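You operate a simulated robot arm through the tools that you are given. There is no shell and no other tool.

You are at the controls of a simulated robot arm. One attempt, no reset.

JOB
Clear the choked strainer and pour the cold coffee away.
Fine: scraps into the scrap tub, strainer back in the drain; coffee into the sink, which ends drained; steel cup back. Set down upright: steel cup.

The check looks at the end state, three seconds after you hand in, the way a careful person would. Anything else that was tipped, shoved, dropped, spilled or broken makes it a failure.

ROBOT AND FRAMES
A 7-joint arm with a two-finger parallel gripper, fixed in place. Base frame: the origin is on the floor under the middle of its stand, x ahead of it, y to its left, z up. Lengths are in m, angles in degrees, forces in N, time in s.
It reaches about 0.91 m from its shoulder. Its first joint turns from -166.0 to 166.0 degrees. Payload 3.43 kg.
The tool frame sits at the grasp point between the pads (the TCP): z along the fingers, y along the line on which they close. The tips reach 0.03 m beyond it. Largest opening 0.094 m; finger width 0.028, thickness 0.01; the body of the gripper, 0.05 by 0.096 m, starts 0.055 m behind the TCP.
Orientation is that of the tool frame in the base frame, as a unit quaternion [x, y, z, w]. With the fingers straight down and closing along the base's y, the tool's x points along the base's -x, its y along +y and its z along -z.

CONTROLS
- The arm moves only by the tool arm_command. Its argument "deltas" is a list of rows, each a list of 7 numbers: the shift along the tool's x, y, z in m, then the turn, a rotation vector about the tool's x, y, z in rad, then the closure, from 0 (fully open) to 1 (shut). In form: [[x, y, z, wx, wy, wz, jaw], ...]. A call has 1 to 20 rows; each row shifts and turns the commanded pose from where the row before left it, along the tool's axes as they then stand. Each row takes 0.2 s and may step no farther than 0.05 m and 8.6 degrees from the row before; otherwise, or with a gripper value out of range, the whole call is refused. A pose out of reach is approached as far as the arm can. The call stops where the force on the tool passes 40 N (or 10 N more than at its start, if that is more) or the arm is blocked; 0.2 s more then pass. Each finger travels about 0.045 m/s and halts on what it meets, pressing with about 30 N; the grip force reading is that of the motor and also rises with nothing between the fingers. The clock runs only during rows and for 0.2 s after the last one: add rows that do not move to give the fingers time. The reply holds the time, the measured pose of the TCP, the force on the tool along the base axes, the opening and the grip force, in the units named above and with some noise, with the torque about the TCP (base axes, N m) and any sound that the robot's microphone picked up.
- Cameras (640 x 400 px; columns grow to the right, rows downward): "scene" is fixed at [0.0518, 0.6496, 1.3783]; the picture's right is [-0.12, -0.99, 0.00], its down [-0.63, 0.08, -0.77] and it looks along [0.77, -0.09, -0.63] (base axes); focal length 214 px, centre (320, 200). "wrist" rides on the gripper at [0.076, 0.014, -0.103] in the tool frame; the picture's right is [-0.18, 0.98, 0.00], its down [-0.75, -0.14, -0.64] and it looks along [-0.63, -0.12, 0.77] (tool axes); focal length 243 px, centre (320, 200). There is no depth. A picture from a camera that has moved, and an enlarged one, comes with that camera's place and axes in the base frame and with its lens.
- get_image(camera): a new picture of that camera. It takes no simulated time.
- slide_trunk(by): slides the trunk up (or, below 0, down) by that many m; the arm rides with it, the base frame stays. It gives what a move gives, with no picture.
- enlarge(camera, box): a new picture of the part [left, top, right, bottom] of that camera's present view, enlarged. It takes no simulated time.
- sign_off(): hands the job in; it is judged then, once.

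Places have to be worked out from the pictures, the camera data and where the tool is seen. Open the gripper and draw the arm clear of the work before you hand the job in, unless the task says otherwise.

The tools are called after ">>>" as a command line: name --pt "numbers of a row" for each row, then --argument value for the rest, lists and objects as JSON in quotes. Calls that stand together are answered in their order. arm_command: Moves the arm, as the interface text tells. Its arguments: {"type":"object","properties":{"deltas":{"type":"array","items":{"type":"array","items":{"type":"number"}}}},"required":["deltas"]} The other tools are called the same way: slide_trunk (by) moves the trunk up or down; get_image (camera) takes a picture; enlarge (camera, box) takes an enlarged picture of a part of a camera's view; sign_off () hands the job in.

At the start:

```text
clock: 0.0
ee_pos: [0.3759, 0.5365, 1.2813]
orientation: [0.0, 1.0, -0.003, 0.003]
wrist_force: [-0.4, -0.1, -0.1]
moment: [0.0, 0.02, 0.02]
opening: 0.0941
grasp_force: 0.1
trunk travel left (down, up): [-0.325, 0.285]
```

scene: 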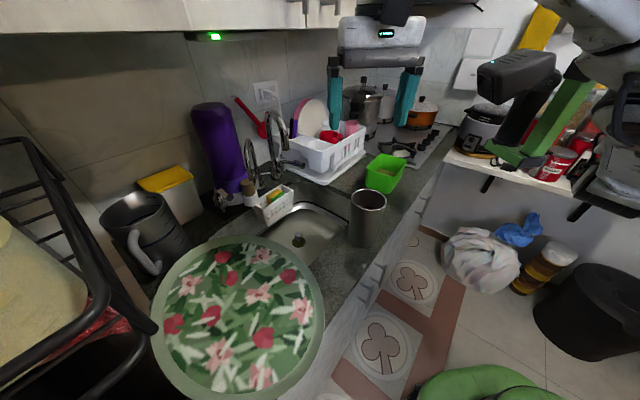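
wrist: 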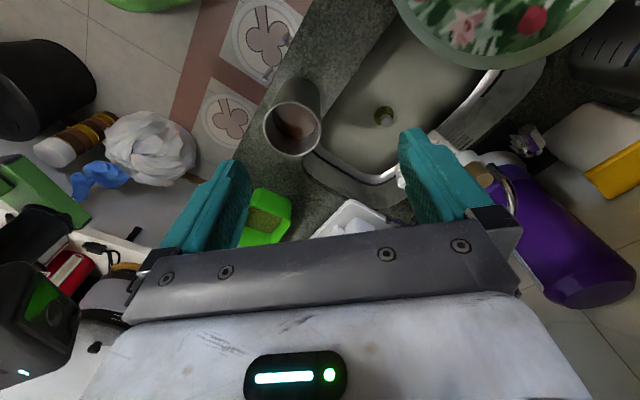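

The first pictures show a sink with a drain, a steel cup with coffee at its near right corner, and a green tub further back. I'll enlarge the key areas to locate things.

>>> enlarge --camera "scene" --box '[220, 140, 460, 290]'

>>> enlarge --camera "wrist" --box '[220, 40, 460, 190]'

>>> enlarge --camera "scene" --box '[260, 210, 340, 260]'

>>> enlarge --camera "wrist" --box '[344, 90, 424, 140]'

```text
2.67 times, centred on (340, 215) of scene
camera zoom: at [0.0518, 0.6496, 1.3783], right [-0.12, -0.99, 0.0], down [-0.63, 0.08, -0.77], along [0.77, -0.09, -0.63], focal length 572 px, centre (267, 160)
```

zoom: 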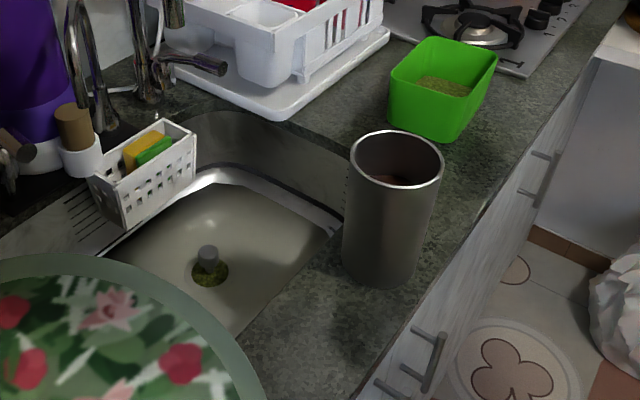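

```text
2.67 times, centred on (340, 115) of wrist
camera zoom: at [0.3001, 0.5514, 1.3825], right [0.18, 0.98, 0.0], down [0.75, -0.14, 0.65], along [0.63, -0.12, -0.76], focal length 647 px, centre (267, 427)
```

zoom: 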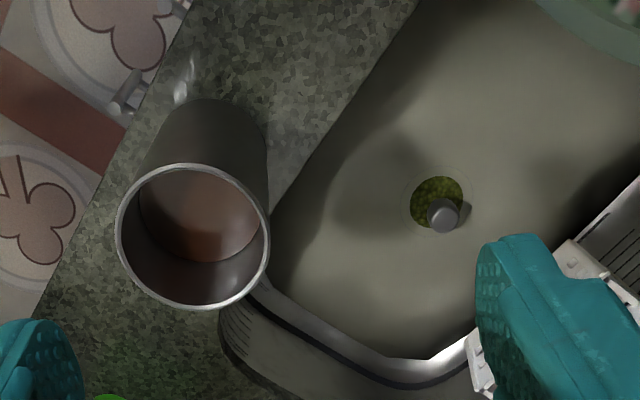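

```text
8.00 times, centred on (300, 235) of scene
camera zoom: at [0.0518, 0.6496, 1.3783], right [-0.12, -0.99, 0.0], down [-0.63, 0.08, -0.77], along [0.77, -0.09, -0.63], focal length 1716 px, centre (480, -80)
```

zoom: 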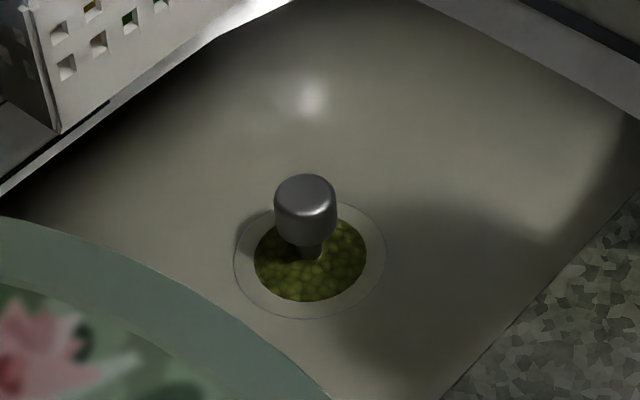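

```text
8.00 times, centred on (384, 115) of wrist
camera zoom: at [0.3001, 0.5514, 1.3825], right [0.18, 0.98, 0.0], down [0.75, -0.14, 0.65], along [0.63, -0.12, -0.76], focal length 1941 px, centre (-192, 880)
```

zoom: 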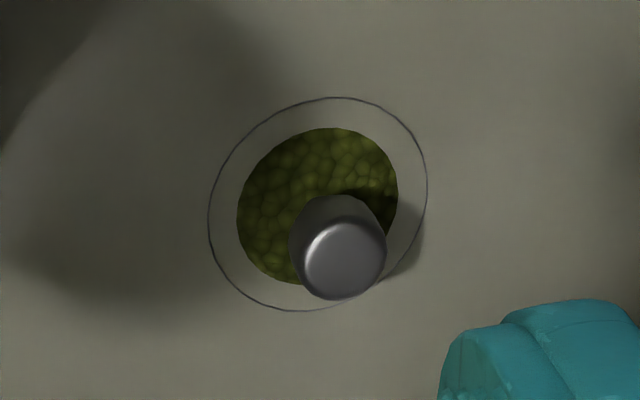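

Drain is at about (0.56, 0.668, 0.77) with the knob top near z 0.81; the cup is at about (0.432, 0.488) with its rim at z 1.058. I'll take a closer look at the surroundings before moving.

>>> enlarge --camera "scene" --box '[320, 0, 640, 200]'

>>> enlarge --camera "scene" --box '[80, 80, 400, 280]'

>>> enlarge --camera "scene" --box '[340, 140, 436, 200]'

>>> enlarge --camera "wrist" --box '[220, 170, 316, 230]'

```text
2.00 times, centred on (480, 100) of scene
camera zoom: at [0.0518, 0.6496, 1.3783], right [-0.12, -0.99, 0.0], down [-0.63, 0.08, -0.77], along [0.77, -0.09, -0.63], focal length 429 px, centre (0, 400)
```

zoom: 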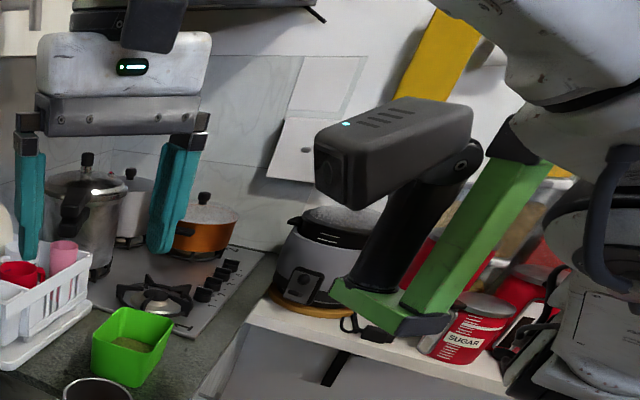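

```text
2.00 times, centred on (240, 180) of scene
camera zoom: at [0.0518, 0.6496, 1.3783], right [-0.12, -0.99, 0.0], down [-0.63, 0.08, -0.77], along [0.77, -0.09, -0.63], focal length 429 px, centre (480, 240)
```

zoom: 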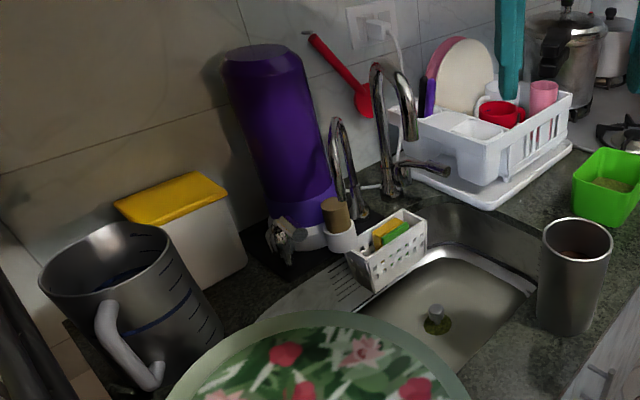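

```text
6.67 times, centred on (388, 170) of scene
camera zoom: at [0.0518, 0.6496, 1.3783], right [-0.12, -0.99, 0.0], down [-0.63, 0.08, -0.77], along [0.77, -0.09, -0.63], focal length 1430 px, centre (-133, 400)
```

zoom: 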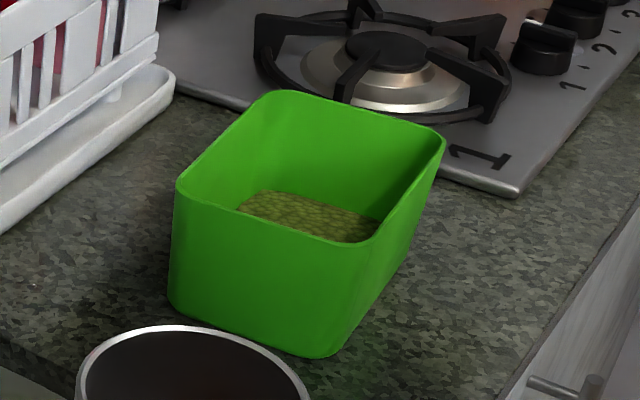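

```text
6.67 times, centred on (268, 200) of wrist
camera zoom: at [0.3001, 0.5514, 1.3825], right [0.18, 0.98, 0.0], down [0.75, -0.14, 0.65], along [0.63, -0.12, -0.76], focal length 1618 px, centre (667, 200)
```

zoom: 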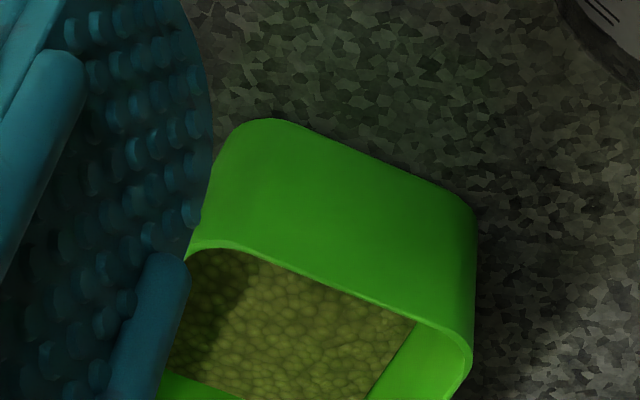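

The tub (rim about z 1.00, centre near (0.684, 0.337)) is the green box already holding scraps. I'll turn the gripper about the vertical so that it faces the counter squarely (about 48°), staying high to test the arm's response.

>>> arm_command --pt "0 0 0 0 0 -0.1414 0" --pt "0 0 0 0 0 -0.1414 0" --pt "0 0 0 0 0 -0.1414 0" --pt "0 0 0 0 0 -0.1414 0" --pt "0 0 0 0 0 -0.1414 0" --pt "0 0 0 0 0 -0.1414 0" --pt "0 0 0 0 0 0 0"

```text
clock: 1.6
ee_pos: [0.3784, 0.5368, 1.2791]
orientation: [-0.411, 0.912, -0.005, 0.0]
wrist_force: [-0.1, 0.7, -0.7]
moment: [0.02, 0.0, -0.02]
opening: 0.0939
grasp_force: 0.0
trunk travel left (down, up): [-0.325, 0.285]
```

The tool now faces the counter squarely, tool x ≈ (-0.66, -0.75). I'll look from here.

>>> get_image --camera "wrist"

>>> get_image --camera "scene"

```text
taken
camera wrist: at [0.3162, 0.4903, 1.382], right [-0.62, 0.79, -0.01], down [0.6, 0.48, 0.64], along [0.51, 0.39, -0.77], focal length 243 px, centre (320, 200)
```

wrist: 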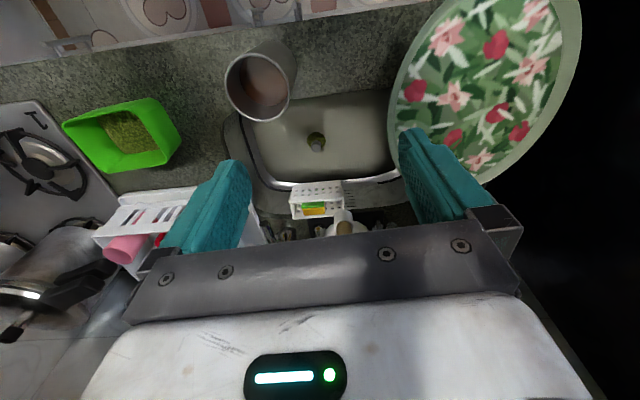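

```text
taken
```

scene: 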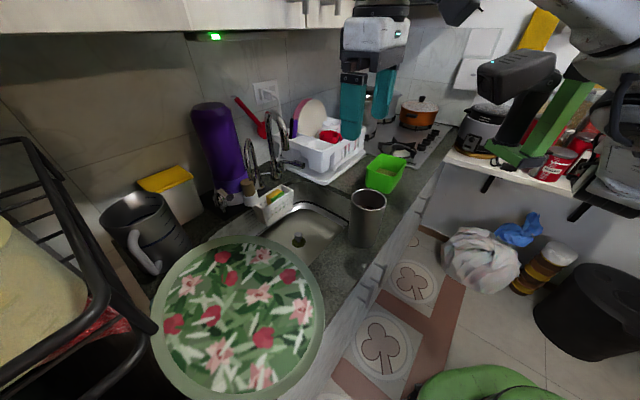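

The black/green object on the right did not move, so it is just scenery or stand. I'll zoom on the sink and sponge holder from this squared view to judge clearances.

>>> enlarge --camera "wrist" --box '[224, 80, 416, 200]'

>>> enlarge --camera "wrist" --box '[270, 160, 374, 225]'

>>> enlarge --camera "scene" --box '[220, 150, 316, 210]'

```text
3.33 times, centred on (320, 140) of wrist
camera zoom: at [0.3162, 0.4903, 1.382], right [-0.62, 0.79, -0.01], down [0.6, 0.48, 0.64], along [0.51, 0.39, -0.77], focal length 809 px, centre (320, 400)
```

zoom: 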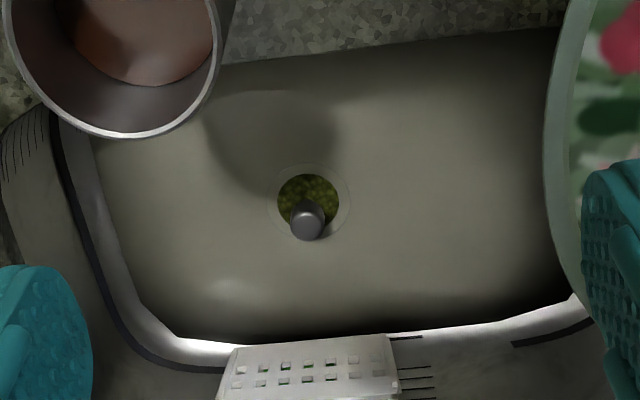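

```text
6.15 times, centred on (322, 192) of wrist
camera zoom: at [0.3162, 0.4903, 1.382], right [-0.62, 0.79, -0.01], down [0.6, 0.48, 0.64], along [0.51, 0.39, -0.77], focal length 1493 px, centre (308, 246)
```

zoom: 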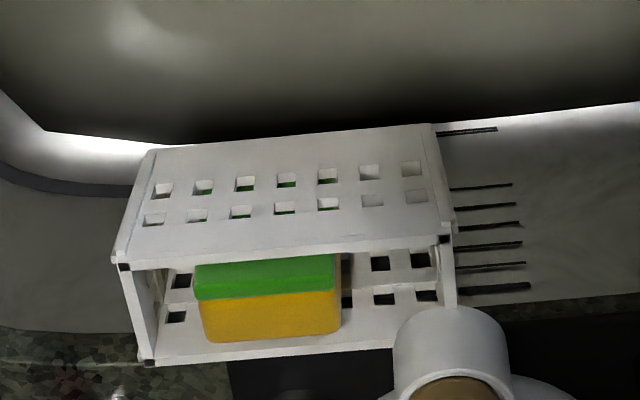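

```text
6.67 times, centred on (268, 180) of scene
camera zoom: at [0.0518, 0.6496, 1.3783], right [-0.12, -0.99, 0.0], down [-0.63, 0.08, -0.77], along [0.77, -0.09, -0.63], focal length 1430 px, centre (667, 333)
```

zoom: 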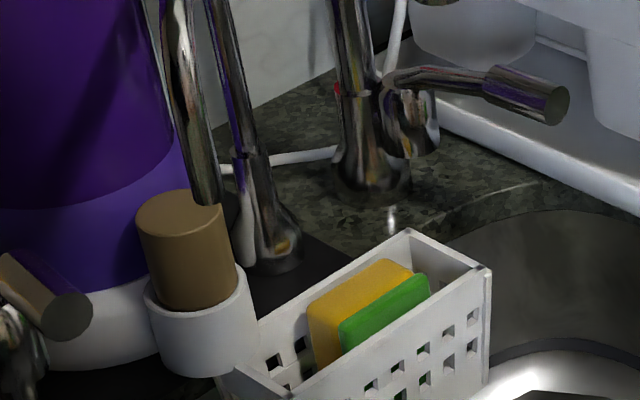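

The sponge holder's front face is about 7.5 cm beyond the drain and the tray is about 15 cm to the left, so a square approach is clear. Before picking anything up, I'll rehearse the dump pose: first I shift toward the tub at safe height.

>>> arm_command --pt "-0.002 -0.045 0.01 0 0 0 0" --pt "-0.002 -0.045 0.01 0 0 0 0" --pt "-0.002 -0.045 0.01 0 0 0 0" --pt "-0.002 -0.045 0.01 0 0 0 0" --pt "-0.002 -0.045 0.01 0 0 0 0" --pt "-0.002 -0.045 0.01 0 0 0 0" --pt "-0.002 -0.045 0.01 0 0 0 0" --pt "-0.002 -0.045 0.01 0 0 0 0"

>>> get_image --camera "wrist"

>>> get_image --camera "scene"

```text
clock: 3.6
ee_pos: [0.6167, 0.3442, 1.2095]
orientation: [-0.467, 0.884, 0.002, 0.007]
wrist_force: [0.2, -0.1, -0.3]
moment: [-0.03, -0.02, -0.02]
opening: 0.094
grasp_force: 0.1
trunk travel left (down, up): [-0.325, 0.285]
stopped in row 8: the arm was blocked; the commanded pose is now the measured one
```

```text
taken
camera wrist: at [0.5609, 0.2891, 1.311], right [-0.71, 0.71, 0.0], down [0.54, 0.54, 0.65], along [0.46, 0.46, -0.76], focal length 243 px, centre (320, 200)
```

wrist: 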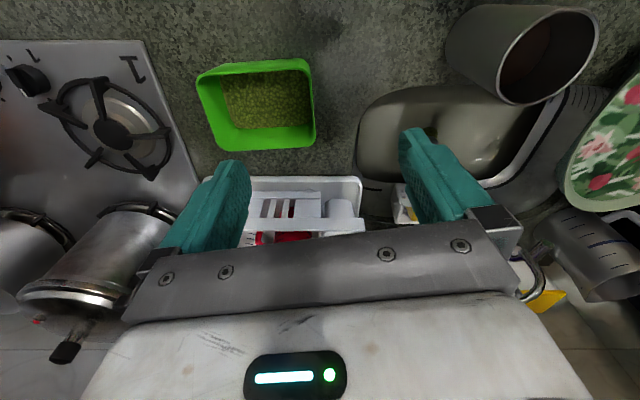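

```text
taken
```

scene: 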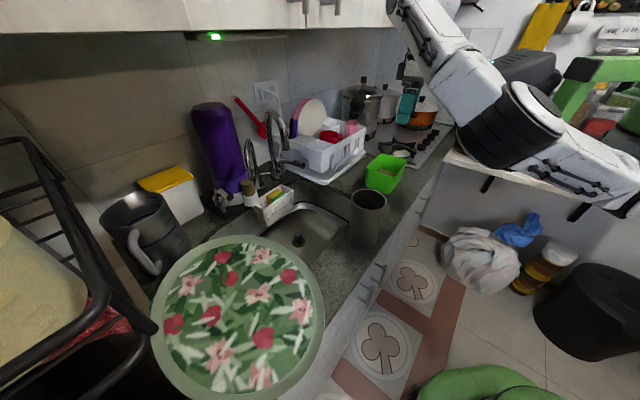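

The arm stopped as "blocked" with no force at the tool, so something upstream may be touching. I'll look closely at the arm links in the scene view.

>>> enlarge --camera "scene" --box '[384, 0, 640, 160]'

>>> enlarge --camera "scene" --box '[280, 0, 472, 120]'

```text
2.50 times, centred on (512, 80) of scene
camera zoom: at [0.0518, 0.6496, 1.3783], right [-0.12, -0.99, 0.0], down [-0.63, 0.08, -0.77], along [0.77, -0.09, -0.63], focal length 536 px, centre (-160, 500)
```

zoom: 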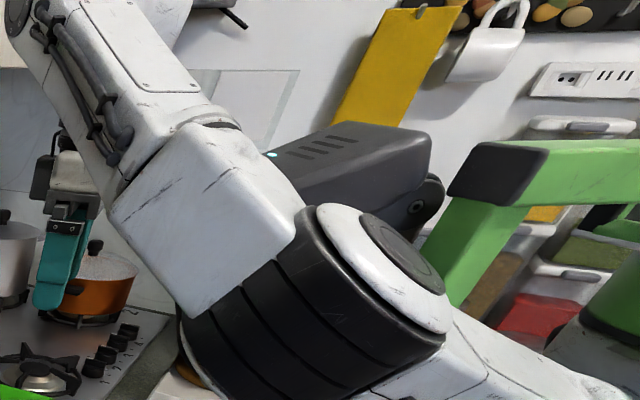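

```text
3.33 times, centred on (376, 60) of scene
camera zoom: at [0.0518, 0.6496, 1.3783], right [-0.12, -0.99, 0.0], down [-0.63, 0.08, -0.77], along [0.77, -0.09, -0.63], focal length 715 px, centre (133, 667)
```

zoom: 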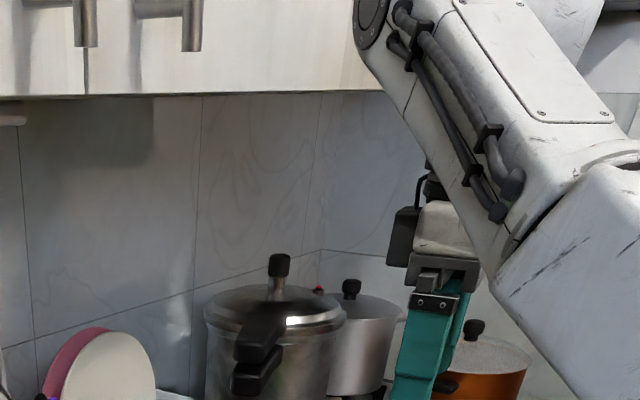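

The stopped configuration may be a wrist joint limit or elbow contact. I'll turn the tool back a little about vertical and then try the same sideways motion lower, to see which it was.

>>> arm_command --pt "0 0.02 0 0 0 0.14 0" --pt "0 0 0 0 0 0.14 0" --pt "0 0 0 0 0 0.14 0" --pt "0 0 0 0 0 0 0"

```text
clock: 4.6
ee_pos: [0.6019, 0.3562, 1.2098]
orientation: [-0.27, 0.963, 0.003, 0.006]
wrist_force: [-0.7, -0.7, -0.7]
moment: [-0.01, -0.01, -0.06]
opening: 0.094
grasp_force: 0.1
trunk travel left (down, up): [-0.325, 0.285]
```

The turn-back works. Now I retry the sideways motion in small steps.

>>> arm_command --pt "-0.006 -0.019 0 0 0 0 0" --pt "-0.006 -0.019 0 0 0 0 0" --pt "-0.006 -0.019 0 0 0 0 0" --pt "-0.006 -0.019 0 0 0 0 0" --pt "0 0 0 0 0 0 0"

>>> get_image --camera "scene"

```text
clock: 5.8
ee_pos: [0.6165, 0.3454, 1.2091]
orientation: [-0.337, 0.941, 0.003, 0.006]
wrist_force: [-0.4, -0.3, -0.6]
moment: [-0.01, -0.03, -0.02]
opening: 0.0941
grasp_force: 0.1
trunk travel left (down, up): [-0.325, 0.285]
stopped in row 5: the arm was blocked; the commanded pose is now the measured one
```

```text
taken
```

scene: 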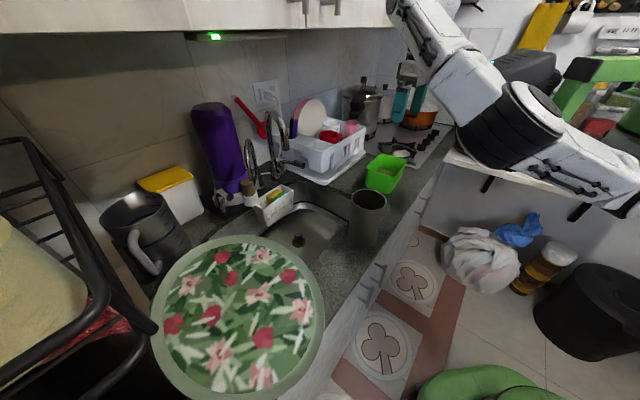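

Blocked at exactly the same spot, so it's the forearm/elbow against the black box near (0.48, 0.27, 1.33), which both cameras place inside the arm's workspace. I'll back off a little and slide the trunk to learn whether that box rides with the trunk.

>>> arm_command --pt "0.006 0.025 0 0 0 0 0" --pt "0.006 0.025 0 0 0 0 0" --pt "0 0 0 0 0 0 0"

>>> slide_trunk --by -0.06

>>> get_image --camera "scene"

```text
clock: 6.6
ee_pos: [0.5769, 0.3743, 1.2103]
orientation: [-0.336, 0.942, 0.004, 0.005]
wrist_force: [0.4, -0.1, 0.3]
moment: [-0.04, 0.02, 0.01]
opening: 0.0941
grasp_force: 0.1
trunk travel left (down, up): [-0.325, 0.285]
```

```text
clock: 7.6
ee_pos: [0.5764, 0.3746, 1.1495]
orientation: [-0.335, 0.942, 0.004, 0.005]
wrist_force: [-0.2, -0.2, 0.1]
moment: [-0.02, -0.01, -0.01]
opening: 0.0939
grasp_force: 0.1
trunk travel left (down, up): [-0.265, 0.345]
```

```text
taken
```

scene: 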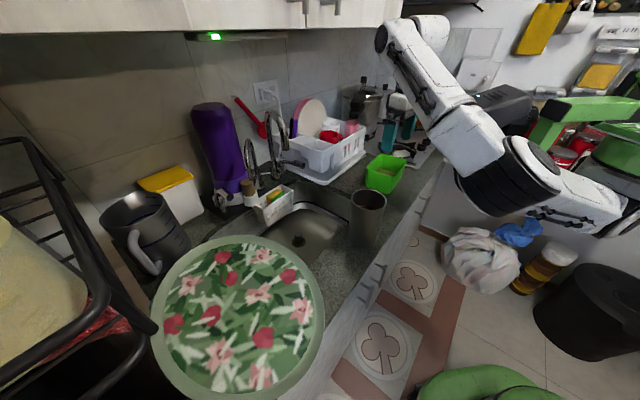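

The black/green structure rides with the trunk, so it is the robot's own head or torso. I'll zoom in to understand the arm's geometry relative to it.

>>> enlarge --camera "scene" --box '[384, 80, 640, 240]'

>>> get_image --camera "wrist"

```text
2.50 times, centred on (512, 160) of scene
camera zoom: at [0.0518, 0.6496, 1.3783], right [-0.12, -0.99, 0.0], down [-0.63, 0.08, -0.77], along [0.77, -0.09, -0.63], focal length 536 px, centre (-160, 300)
```

zoom: 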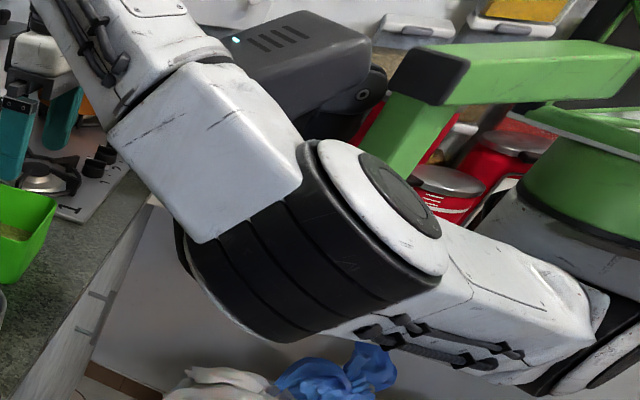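

```text
taken
camera wrist: at [0.5073, 0.3371, 1.2508], right [-0.48, 0.88, 0.01], down [0.67, 0.36, 0.65], along [0.57, 0.32, -0.76], focal length 243 px, centre (320, 200)
```

wrist: 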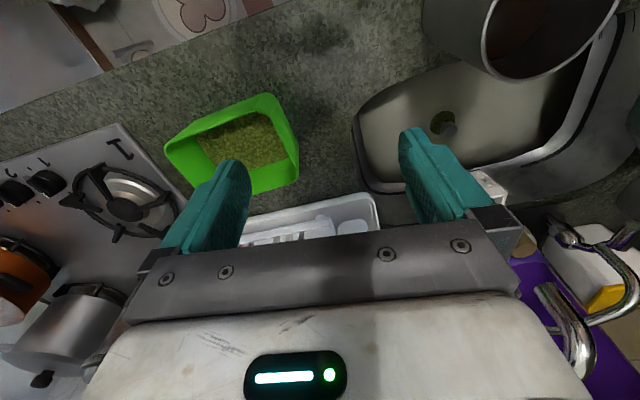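

The green bracket and black camera head are part of the robot and ride with the trunk, above and in front of the shoulder. Raising the trunk should let the arm work underneath it, so I'll alternate trunk up and arm down in small increments, keeping the TCP around 1.15–1.25.

>>> slide_trunk --by 0.1

>>> arm_command --pt "0.01 0.01 0.025 0 0 0 0" --pt "0.01 0.01 0.025 0 0 0 0" --pt "0 0 0.025 0 0 0 0" --pt "0 0 0.025 0 0 0 0"

>>> slide_trunk --by 0.1

>>> arm_command --pt "0 0 0.025 0 0 0 0" --pt "0 0 0.025 0 0 0 0" --pt "0 0 0.025 0 0 0 0" --pt "0 0 0.025 0 0 0 0"

>>> get_image --camera "scene"

```text
clock: 8.9
ee_pos: [0.5767, 0.3745, 1.2487]
orientation: [-0.335, 0.942, 0.003, 0.005]
wrist_force: [-0.1, -0.3, 0.2]
moment: [-0.03, 0.06, -0.01]
opening: 0.0941
grasp_force: 0.0
trunk travel left (down, up): [-0.365, 0.245]
```

```text
clock: 9.9
ee_pos: [0.5491, 0.3794, 1.1492]
orientation: [-0.335, 0.942, 0.004, 0.006]
wrist_force: [0.8, 0.3, 0.0]
moment: [0.01, -0.04, 0.02]
opening: 0.0939
grasp_force: 0.1
trunk travel left (down, up): [-0.365, 0.245]
```

```text
clock: 11.2
ee_pos: [0.5505, 0.3793, 1.2497]
orientation: [-0.336, 0.942, 0.003, 0.005]
wrist_force: [0.1, 0.5, -0.3]
moment: [-0.03, -0.03, 0.03]
opening: 0.094
grasp_force: 0.0
trunk travel left (down, up): [-0.465, 0.145]
```

```text
clock: 12.2
ee_pos: [0.553, 0.3814, 1.1469]
orientation: [-0.336, 0.942, 0.004, 0.005]
wrist_force: [0.1, -0.5, -0.2]
moment: [-0.02, 0.02, -0.01]
opening: 0.094
grasp_force: 0.0
trunk travel left (down, up): [-0.465, 0.145]
```

```text
taken
```

scene: 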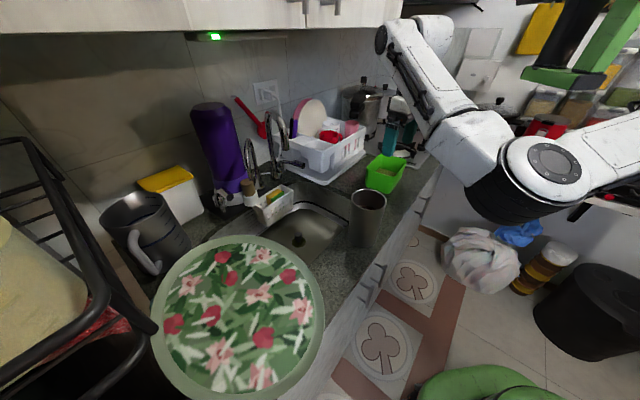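

The bracket is now well above the arm. I'll retry moving over the tub at the same height.

>>> arm_command --pt "-0.0095 -0.0306 0 0 0 0 0" --pt "-0.0095 -0.0306 0 0 0 0 0" --pt "-0.0095 -0.0306 0 0 0 0 0" --pt "-0.0095 -0.0306 0 0 0 0 0" --pt "0 0 0 0 0 0 0"

>>> get_image --camera "wrist"

```text
clock: 13.4
ee_pos: [0.6576, 0.3115, 1.1495]
orientation: [-0.335, 0.942, 0.004, 0.005]
wrist_force: [0.0, 0.5, -0.4]
moment: [0.0, 0.03, 0.0]
opening: 0.0938
grasp_force: 0.0
trunk travel left (down, up): [-0.465, 0.145]
```

```text
taken
camera wrist: at [0.5896, 0.2723, 1.2508], right [-0.48, 0.88, 0.01], down [0.67, 0.36, 0.65], along [0.57, 0.32, -0.76], focal length 243 px, centre (320, 200)
```

wrist: 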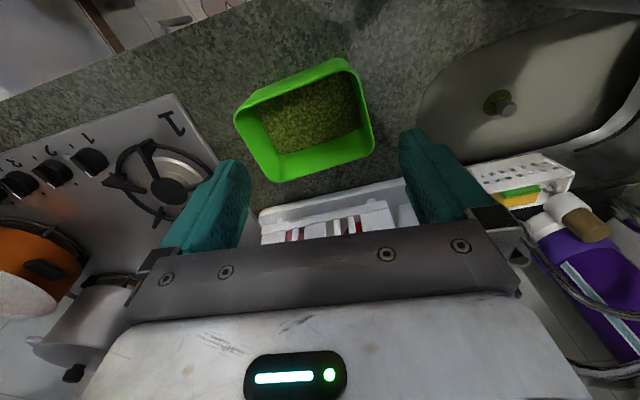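

Not blocked now; the TCP is over the tub at (0.658, 0.312, 1.15). I'll test how far the wrist can turn about vertical (toward the camera sitting on the right side).

>>> arm_command --pt "0 0 0 0 0 -0.1344 0" --pt "0 0 0 0 0 -0.1344 0" --pt "0 0 0 0 0 -0.1344 0" --pt "0 0 0 0 0 -0.1344 0" --pt "0 0 0 0 0 -0.1344 0" --pt "0 0 0 0 0 -0.1344 0" --pt "0 0 0 0 0 -0.1344 0" --pt "0 0 0 0 0 -0.1344 0" --pt "0 0 0 0 0 -0.1344 0" --pt "0 0 0 0 0 -0.1344 0" --pt "0 0 0 0 0 0 0"

```text
clock: 15.8
ee_pos: [0.6576, 0.3106, 1.1491]
orientation: [0.849, -0.528, 0.0, -0.008]
wrist_force: [0.0, -0.1, 0.1]
moment: [0.02, 0.04, 0.02]
opening: 0.094
grasp_force: 0.1
trunk travel left (down, up): [-0.465, 0.145]
```

Rotation reached (tool x at about 296°). Now I rehearse the tilt: pitch the fingers forward to horizontal about tool x.

>>> arm_command --pt "0 0 0 0.1428 0 0 0" --pt "0 0 0 0.1428 0 0 0" --pt "0 0 0 0.1428 0 0 0" --pt "0 0 0 0.1428 0 0 0" --pt "0 0 0 0.1428 0 0 0" --pt "0 0 0 0.1428 0 0 0" --pt "0 0 0 0 0 0 0"

>>> get_image --camera "scene"

```text
clock: 17.4
ee_pos: [0.657, 0.3097, 1.1496]
orientation: [0.769, -0.48, 0.22, -0.359]
wrist_force: [1.0, 0.0, -0.5]
moment: [-0.03, -0.03, -0.01]
opening: 0.094
grasp_force: 0.1
trunk travel left (down, up): [-0.465, 0.145]
```

```text
taken
```

scene: 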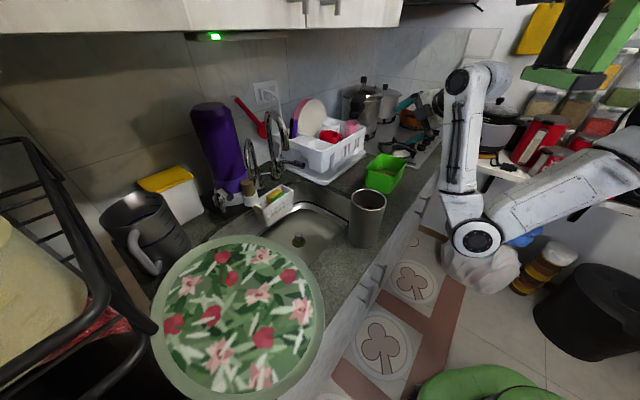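

Half-way tilt works, with the forearm upright and clear. I continue to horizontal and past it.

>>> arm_command --pt "0 0 0 0.1428 0 0 0" --pt "0 0 0 0.1428 0 0 0" --pt "0 0 0 0.1428 0 0 0" --pt "0 0 0 0.1428 0 0 0" --pt "0 0 0 0.1428 0 0 0" --pt "0 0 0 0 0 0 0"

>>> get_image --camera "scene"

>>> get_image --camera "wrist"

```text
clock: 18.8
ee_pos: [0.6577, 0.3107, 1.1491]
orientation: [-0.595, 0.373, -0.374, 0.606]
wrist_force: [-0.5, 0.3, 0.4]
moment: [-0.02, 0.01, -0.02]
opening: 0.0943
grasp_force: 0.0
trunk travel left (down, up): [-0.465, 0.145]
```

```text
taken
```

scene: 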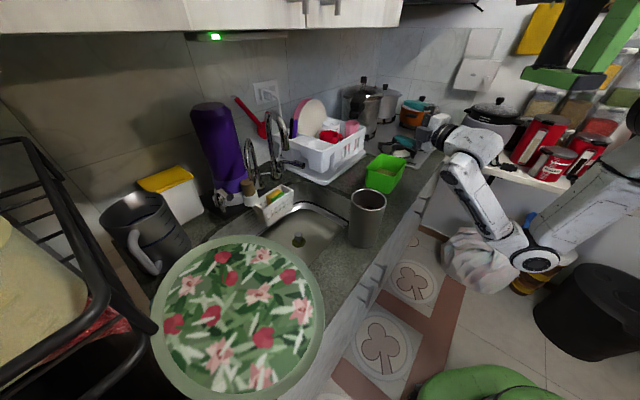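

```text
taken
camera wrist: at [0.5996, 0.1968, 1.133], right [-0.07, 0.18, -0.98], down [-0.91, 0.39, 0.14], along [0.41, 0.9, 0.13], focal length 243 px, centre (320, 200)
```

wrist: 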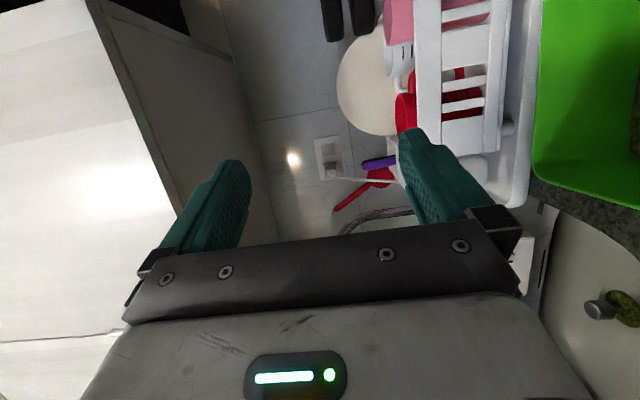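

Horizontal works. I continue tilting upward by ~40° to verify that the dump angle is achievable.

>>> arm_command --pt "0 0 0 0.14 0 0 0" --pt "0 0 0 0.14 0 0 0" --pt "0 0 0 0.14 0 0 0" --pt "0 0 0 0.14 0 0 0" --pt "0 0 0 0.14 0 0 0" --pt "0 0 0 0 0 0 0"

>>> get_image --camera "scene"

>>> get_image --camera "wrist"

```text
clock: 20.2
ee_pos: [0.6575, 0.3099, 1.1495]
orientation: [-0.353, 0.223, -0.48, 0.772]
wrist_force: [0.2, -0.2, -1.3]
moment: [-0.01, -0.03, 0.0]
opening: 0.0939
grasp_force: 0.1
trunk travel left (down, up): [-0.465, 0.145]
```

```text
taken
```

scene: 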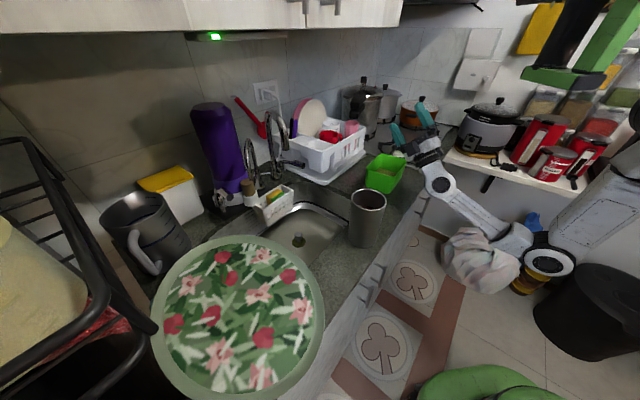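

```text
taken
camera wrist: at [0.6299, 0.2125, 1.0703], right [0.49, 0.45, -0.74], down [-0.85, 0.42, -0.31], along [0.18, 0.79, 0.59], focal length 243 px, centre (320, 200)
```

wrist: 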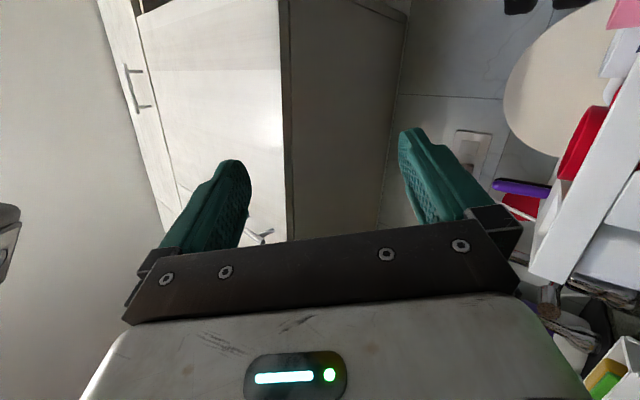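

The dump pose is fully achievable at this trunk height. Now I reverse the tilt and turn back toward the square orientation before heading to the drain.

>>> arm_command --pt "0 0 0 -0.1419 0 0 0" --pt "0 0 0 -0.1419 0 0 0" --pt "0 0 0 -0.1419 0 0 0" --pt "0 0 0 -0.1419 0 0 0" --pt "0 0 0 -0.1419 0 0 0" --pt "0 0 0 -0.1419 0 0 0" --pt "0 0 0 -0.1419 0 0 0" --pt "0 0 0 -0.1419 0 0 0" --pt "0 0 0 -0.1419 0 0 0" --pt "0 0 0 -0.1419 0 0 0" --pt "0 0 0 -0.1419 0 0 0" --pt "0 0 0 -0.1419 0 0 0" --pt "0 0 0 -0.1419 0 0 0" --pt "0 0 0 -0.1419 0 0 0" --pt "0 0 0 -0.1419 0 0 0" --pt "0 0 0 -0.1419 0 0 0" --pt "0 0 0 0 0 0 0"

>>> arm_command --pt "0 0 0 0 0 0.13 0.35" --pt "0 0 0 0 0 0.13 0.35" --pt "0 0 0 0 0 0.13 0.35" --pt "0 0 0 0 0 0.13 0.35" --pt "0 0 0 0 0 0.13 0.35" --pt "0 0 0 0 0 0.13 0.35" --pt "0 0 0 0 0 0.13 0.35" --pt "0 0 0 0 0 0.13 0.35" --pt "0 0 0 0 0 0.13 0.35" --pt "0 0 0 0 0 0 0.35"

```text
clock: 23.8
ee_pos: [0.6575, 0.3097, 1.1497]
orientation: [0.849, -0.528, 0.0, -0.006]
wrist_force: [-0.3, 0.0, 0.1]
moment: [0.01, -0.01, 0.03]
opening: 0.0943
grasp_force: 0.0
trunk travel left (down, up): [-0.465, 0.145]
```

```text
clock: 26.0
ee_pos: [0.6561, 0.3101, 1.1496]
orientation: [-0.415, 0.91, 0.004, 0.006]
wrist_force: [1.0, -1.2, 0.0]
moment: [0.0, 0.03, 0.01]
opening: 0.0616
grasp_force: 0.0
trunk travel left (down, up): [-0.465, 0.145]
```

Orientation is square again with the jaws at 62 mm. Now I move across above the drain at about z 1.10.

>>> arm_command --pt "-0.0229 0.0341 0.005 0 0 0 0.35" --pt "-0.0229 0.0341 0.005 0 0 0 0.35" --pt "-0.0229 0.0341 0.005 0 0 0 0.35" --pt "-0.0229 0.0341 0.005 0 0 0 0.35" --pt "-0.0229 0.0341 0.005 0 0 0 0.35" --pt "-0.0229 0.0341 0.005 0 0 0 0.35" --pt "-0.0229 0.0341 0.005 0 0 0 0.35" --pt "-0.0229 0.0341 0.005 0 0 0 0.35" --pt "-0.0229 0.0341 0.005 0 0 0 0.35" --pt "0 0 0 0 0 0 0.35"

>>> get_image --camera "wrist"

>>> get_image --camera "scene"

```text
clock: 28.1
ee_pos: [0.5599, 0.6562, 1.0927]
orientation: [-0.406, 0.913, -0.014, 0.028]
wrist_force: [-61.7, -42.0, 61.6]
moment: [3.98, -6.33, -0.11]
opening: 0.0611
grasp_force: 0.0
trunk travel left (down, up): [-0.465, 0.145]
stopped in row 10: the force on the tool passed its limit at 294 N (the readings are from after the stop); the commanded pose is now the measured one
```

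```text
taken
camera wrist: at [0.4919, 0.6091, 1.1918], right [-0.6, 0.8, -0.04], down [0.57, 0.47, 0.68], along [0.56, 0.39, -0.73], focal length 243 px, centre (320, 200)
```

wrist: 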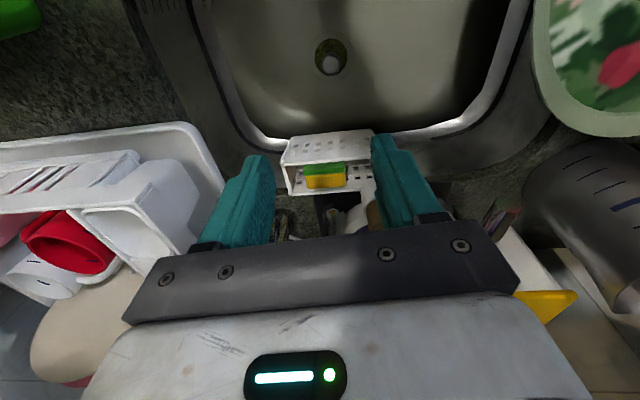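

```text
taken
```

scene: 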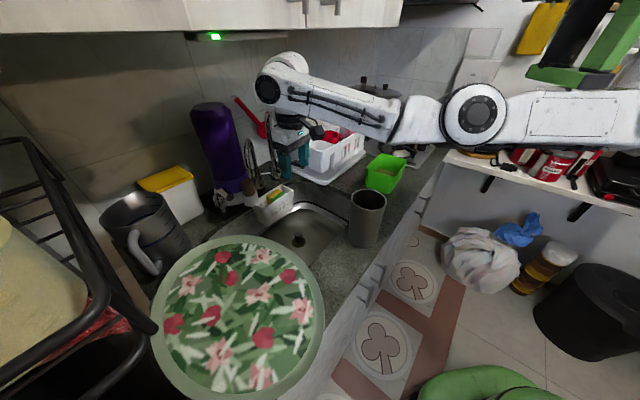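

A hard contact: the force pushes the hand back toward the robot and up, so I likely hit the gooseneck tap with the hand body. I'll zoom to see before backing off.

>>> enlarge --camera "scene" --box '[216, 50, 376, 210]'

>>> enlarge --camera "wrist" --box '[180, 100, 460, 275]'

```text
2.50 times, centred on (296, 130) of scene
camera zoom: at [0.0518, 0.6496, 1.3783], right [-0.12, -0.99, 0.0], down [-0.63, 0.08, -0.77], along [0.77, -0.09, -0.63], focal length 536 px, centre (380, 375)
```

zoom: 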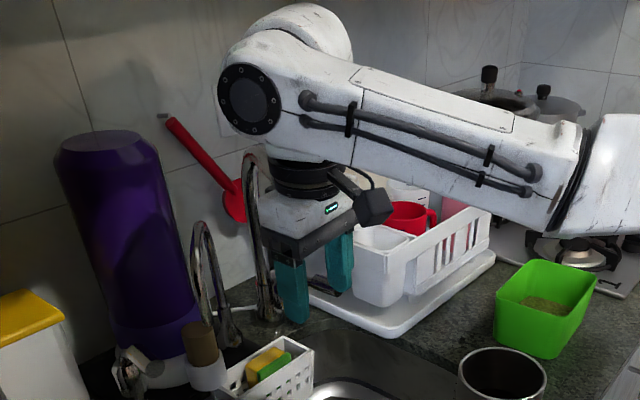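

```text
2.29 times, centred on (320, 188) of wrist
camera zoom: at [0.4919, 0.6091, 1.1918], right [-0.6, 0.8, -0.04], down [0.57, 0.47, 0.68], along [0.56, 0.39, -0.73], focal length 555 px, centre (320, 229)
```

zoom: 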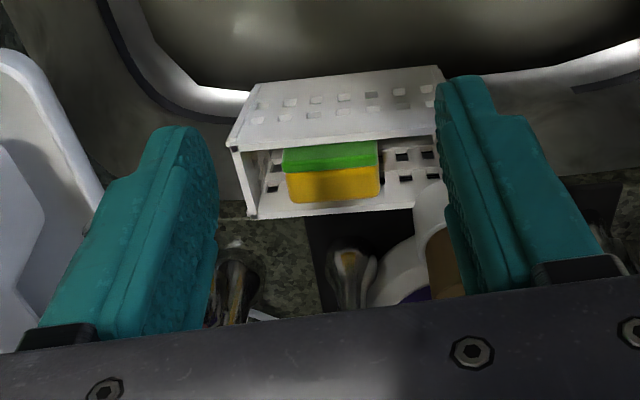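

The contact is on the far face of the hand about 8 cm above the TCP: a gooseneck spout around (u≈0.89, z≈1.16) just over the drain. I back straight off toward the robot and slightly up.

>>> arm_command --pt "0.02 0 -0.005 0 0 0 0.35" --pt "0.03 0 0 0 0 0 0.35" --pt "0.04 0 0 0 0 0 0.35" --pt "0.04 0 0 0 0 0 0.35" --pt "0 0 0 0 0 0 0.35"

>>> get_image --camera "scene"

>>> get_image --camera "wrist"

```text
clock: 29.3
ee_pos: [0.4835, 0.559, 1.088]
orientation: [-0.404, 0.914, -0.012, 0.025]
wrist_force: [-0.3, 0.5, -0.1]
moment: [-0.04, 0.02, 0.0]
opening: 0.0612
grasp_force: 0.1
trunk travel left (down, up): [-0.465, 0.145]
```

```text
taken
```

scene: 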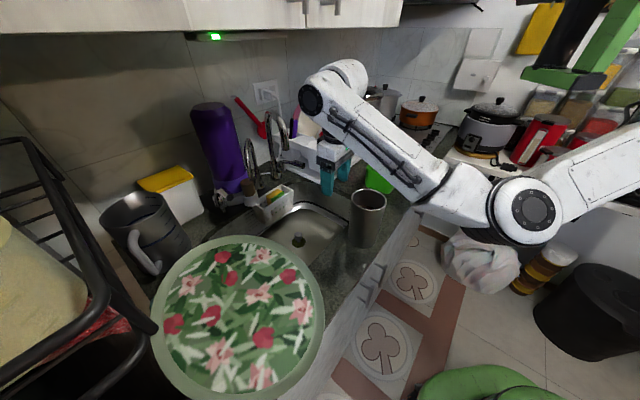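

```text
taken
camera wrist: at [0.4148, 0.513, 1.1865], right [-0.6, 0.8, -0.03], down [0.57, 0.46, 0.68], along [0.55, 0.39, -0.74], focal length 243 px, centre (320, 200)
```

wrist: 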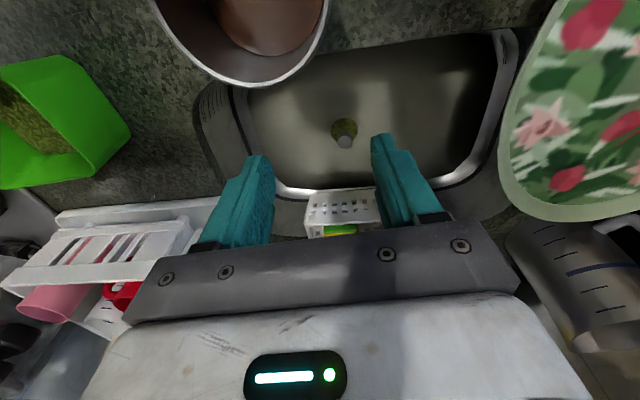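

Clear of contact with zero force. I'll look at the faucet closely to locate the spout and check that it hasn't moved.

>>> enlarge --camera "scene" --box '[230, 95, 326, 155]'

>>> enlarge --camera "scene" --box '[220, 90, 412, 210]'

```text
6.67 times, centred on (278, 125) of scene
camera zoom: at [0.0518, 0.6496, 1.3783], right [-0.12, -0.99, 0.0], down [-0.63, 0.08, -0.77], along [0.77, -0.09, -0.63], focal length 1430 px, centre (600, 700)
```

zoom: 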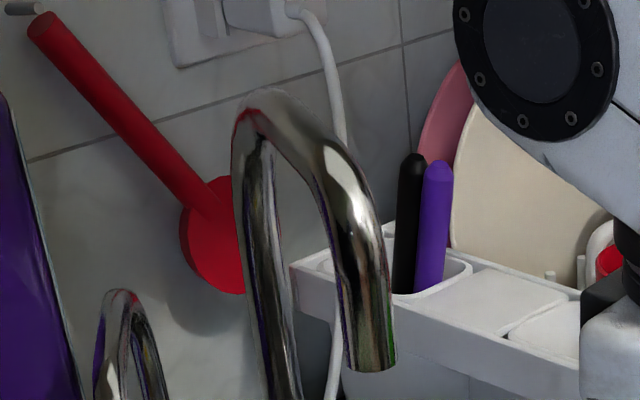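

```text
3.33 times, centred on (316, 150) of scene
camera zoom: at [0.0518, 0.6496, 1.3783], right [-0.12, -0.99, 0.0], down [-0.63, 0.08, -0.77], along [0.77, -0.09, -0.63], focal length 715 px, centre (333, 367)
```

zoom: 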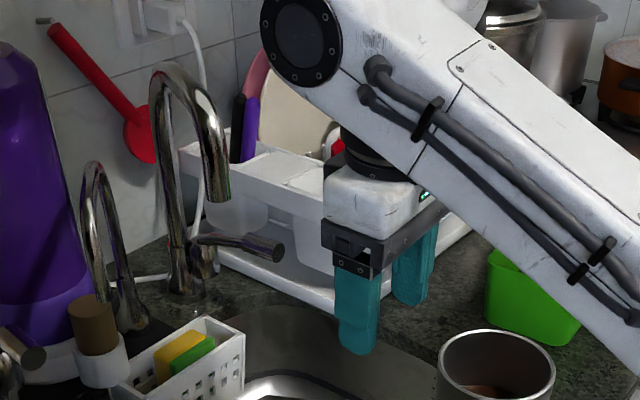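

The faucet is unmoved; its spout tip sits around (0.60, 0.68, 1.11), nearly above the drain, so I must enter the sink in front of it and slide in underneath. The forearm would then pass low over the coffee cup, so I'll first set the cup aside to the left. I raise the trunk 0.1 m, level the tool and pitch the fingers forward.

>>> slide_trunk --by 0.1

>>> arm_command --pt "0 0 0 -0.042 0.036 -0.017 0" --pt "0 0 0 0 -0.1418 0 0" --pt "0 0 0 0 -0.1418 0 0" --pt "0 0 0 0 -0.1418 0 0" --pt "0 0 0 0 -0.1418 0 0" --pt "0 0 0 0 -0.1418 0 0" --pt "0 0 0 0 -0.1418 0 0" --pt "0 0 0 0 -0.1418 0 0" --pt "0 0 0 0 -0.1418 0 0" --pt "0 0 0 0 0 0 0"

>>> get_image --camera "scene"

>>> get_image --camera "wrist"

```text
clock: 30.6
ee_pos: [0.4824, 0.5594, 1.1892]
orientation: [-0.404, 0.914, -0.011, 0.026]
wrist_force: [-0.6, 0.0, 0.1]
moment: [-0.02, -0.02, 0.0]
opening: 0.0611
grasp_force: 0.1
trunk travel left (down, up): [-0.565, 0.045]
```

```text
clock: 32.8
ee_pos: [0.4831, 0.5602, 1.1889]
orientation: [-0.347, 0.768, 0.223, 0.49]
wrist_force: [0.0, 0.2, -0.5]
moment: [0.03, -0.01, 0.01]
opening: 0.0941
grasp_force: 0.0
trunk travel left (down, up): [-0.565, 0.045]
```

```text
taken
```

scene: 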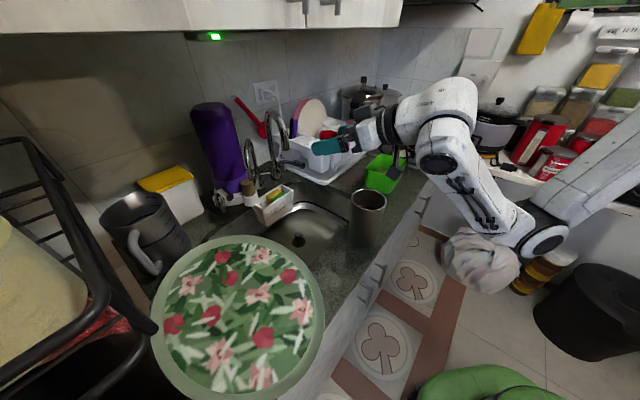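

```text
taken
camera wrist: at [0.3896, 0.4753, 1.1619], right [-0.69, 0.71, 0.17], down [-0.07, -0.29, 0.95], along [0.72, 0.64, 0.25], focal length 243 px, centre (320, 200)
```

wrist: 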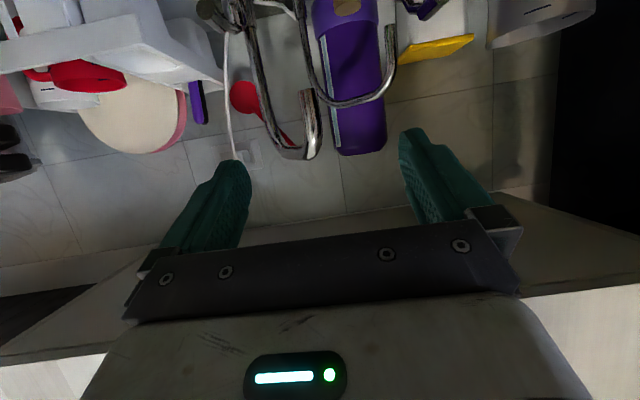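

This view shows the goosenecks from the front (the image is upside down). I'll enlarge it to pin the spout tips.

>>> enlarge --camera "wrist" --box '[200, 0, 456, 160]'

>>> enlarge --camera "scene" --box '[300, 80, 556, 240]'

```text
2.50 times, centred on (328, 80) of wrist
camera zoom: at [0.3896, 0.4753, 1.1619], right [-0.69, 0.71, 0.17], down [-0.07, -0.29, 0.95], along [0.72, 0.64, 0.25], focal length 606 px, centre (300, 500)
```

zoom: 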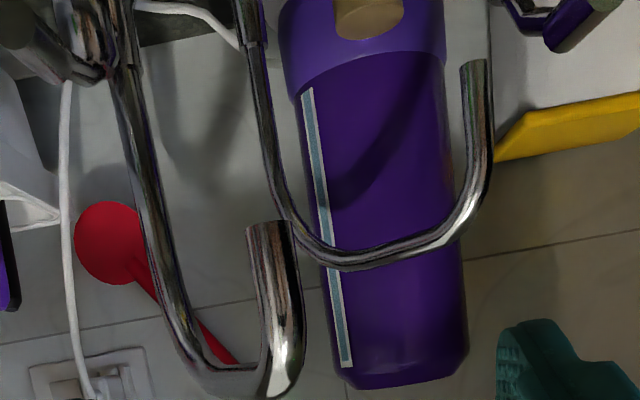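

```text
2.50 times, centred on (428, 160) of scene
camera zoom: at [0.0518, 0.6496, 1.3783], right [-0.12, -0.99, 0.0], down [-0.63, 0.08, -0.77], along [0.77, -0.09, -0.63], focal length 536 px, centre (50, 300)
```

zoom: 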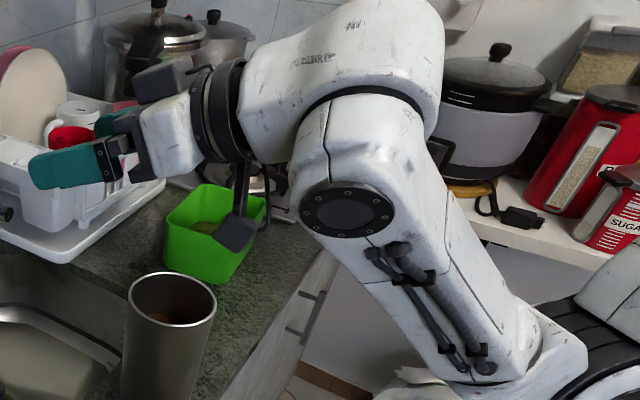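

The spout tip triangulates to (0.607, 0.679, 1.110). For setting the cup aside I'll use a simple top grasp, so I un-pitch the hand and move above the cup at (0.432, 0.488).

>>> arm_command --pt "0 0 0 0 0.1418 0 0" --pt "0 0 0 0 0.1418 0 0" --pt "0 0 0 0 0.1418 0 0" --pt "0 0 0 0 0.1418 0 0" --pt "0 0 0 0 0.1418 0 0" --pt "0 0 0 0 0.1418 0 0" --pt "0 0 0 0 0.1418 0 0" --pt "0 0 0 0 0.1418 0 0" --pt "0.044 -0.0045 0 0 0 0 0" --pt "0.044 -0.0045 0 0 0 0 0" --pt "0 0 0 0 0 0 0"

>>> get_image --camera "wrist"

>>> get_image --camera "scene"

```text
clock: 35.2
ee_pos: [0.432, 0.4853, 1.1871]
orientation: [-0.412, 0.911, 0.0, 0.001]
wrist_force: [0.1, 0.2, -0.2]
moment: [-0.01, 0.0, 0.01]
opening: 0.0938
grasp_force: 0.0
trunk travel left (down, up): [-0.565, 0.045]
```

```text
taken
camera wrist: at [0.3711, 0.4389, 1.2887], right [-0.62, 0.79, 0.0], down [0.6, 0.47, 0.64], along [0.51, 0.4, -0.77], focal length 243 px, centre (320, 200)
```

wrist: 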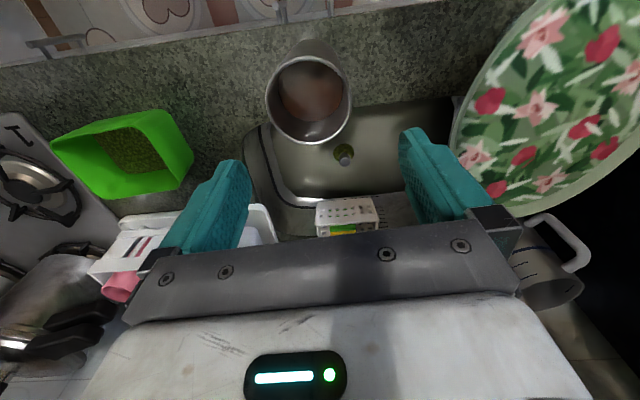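

```text
taken
```

scene: 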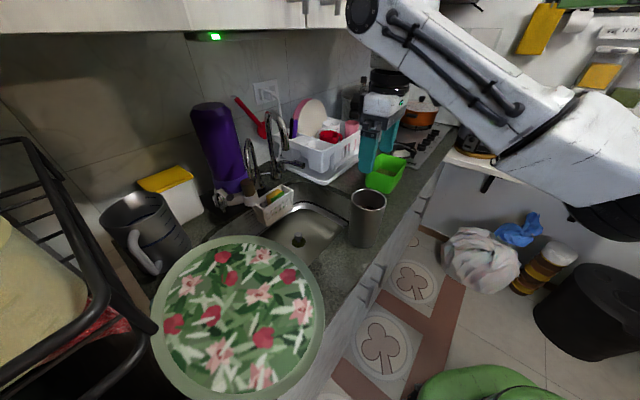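

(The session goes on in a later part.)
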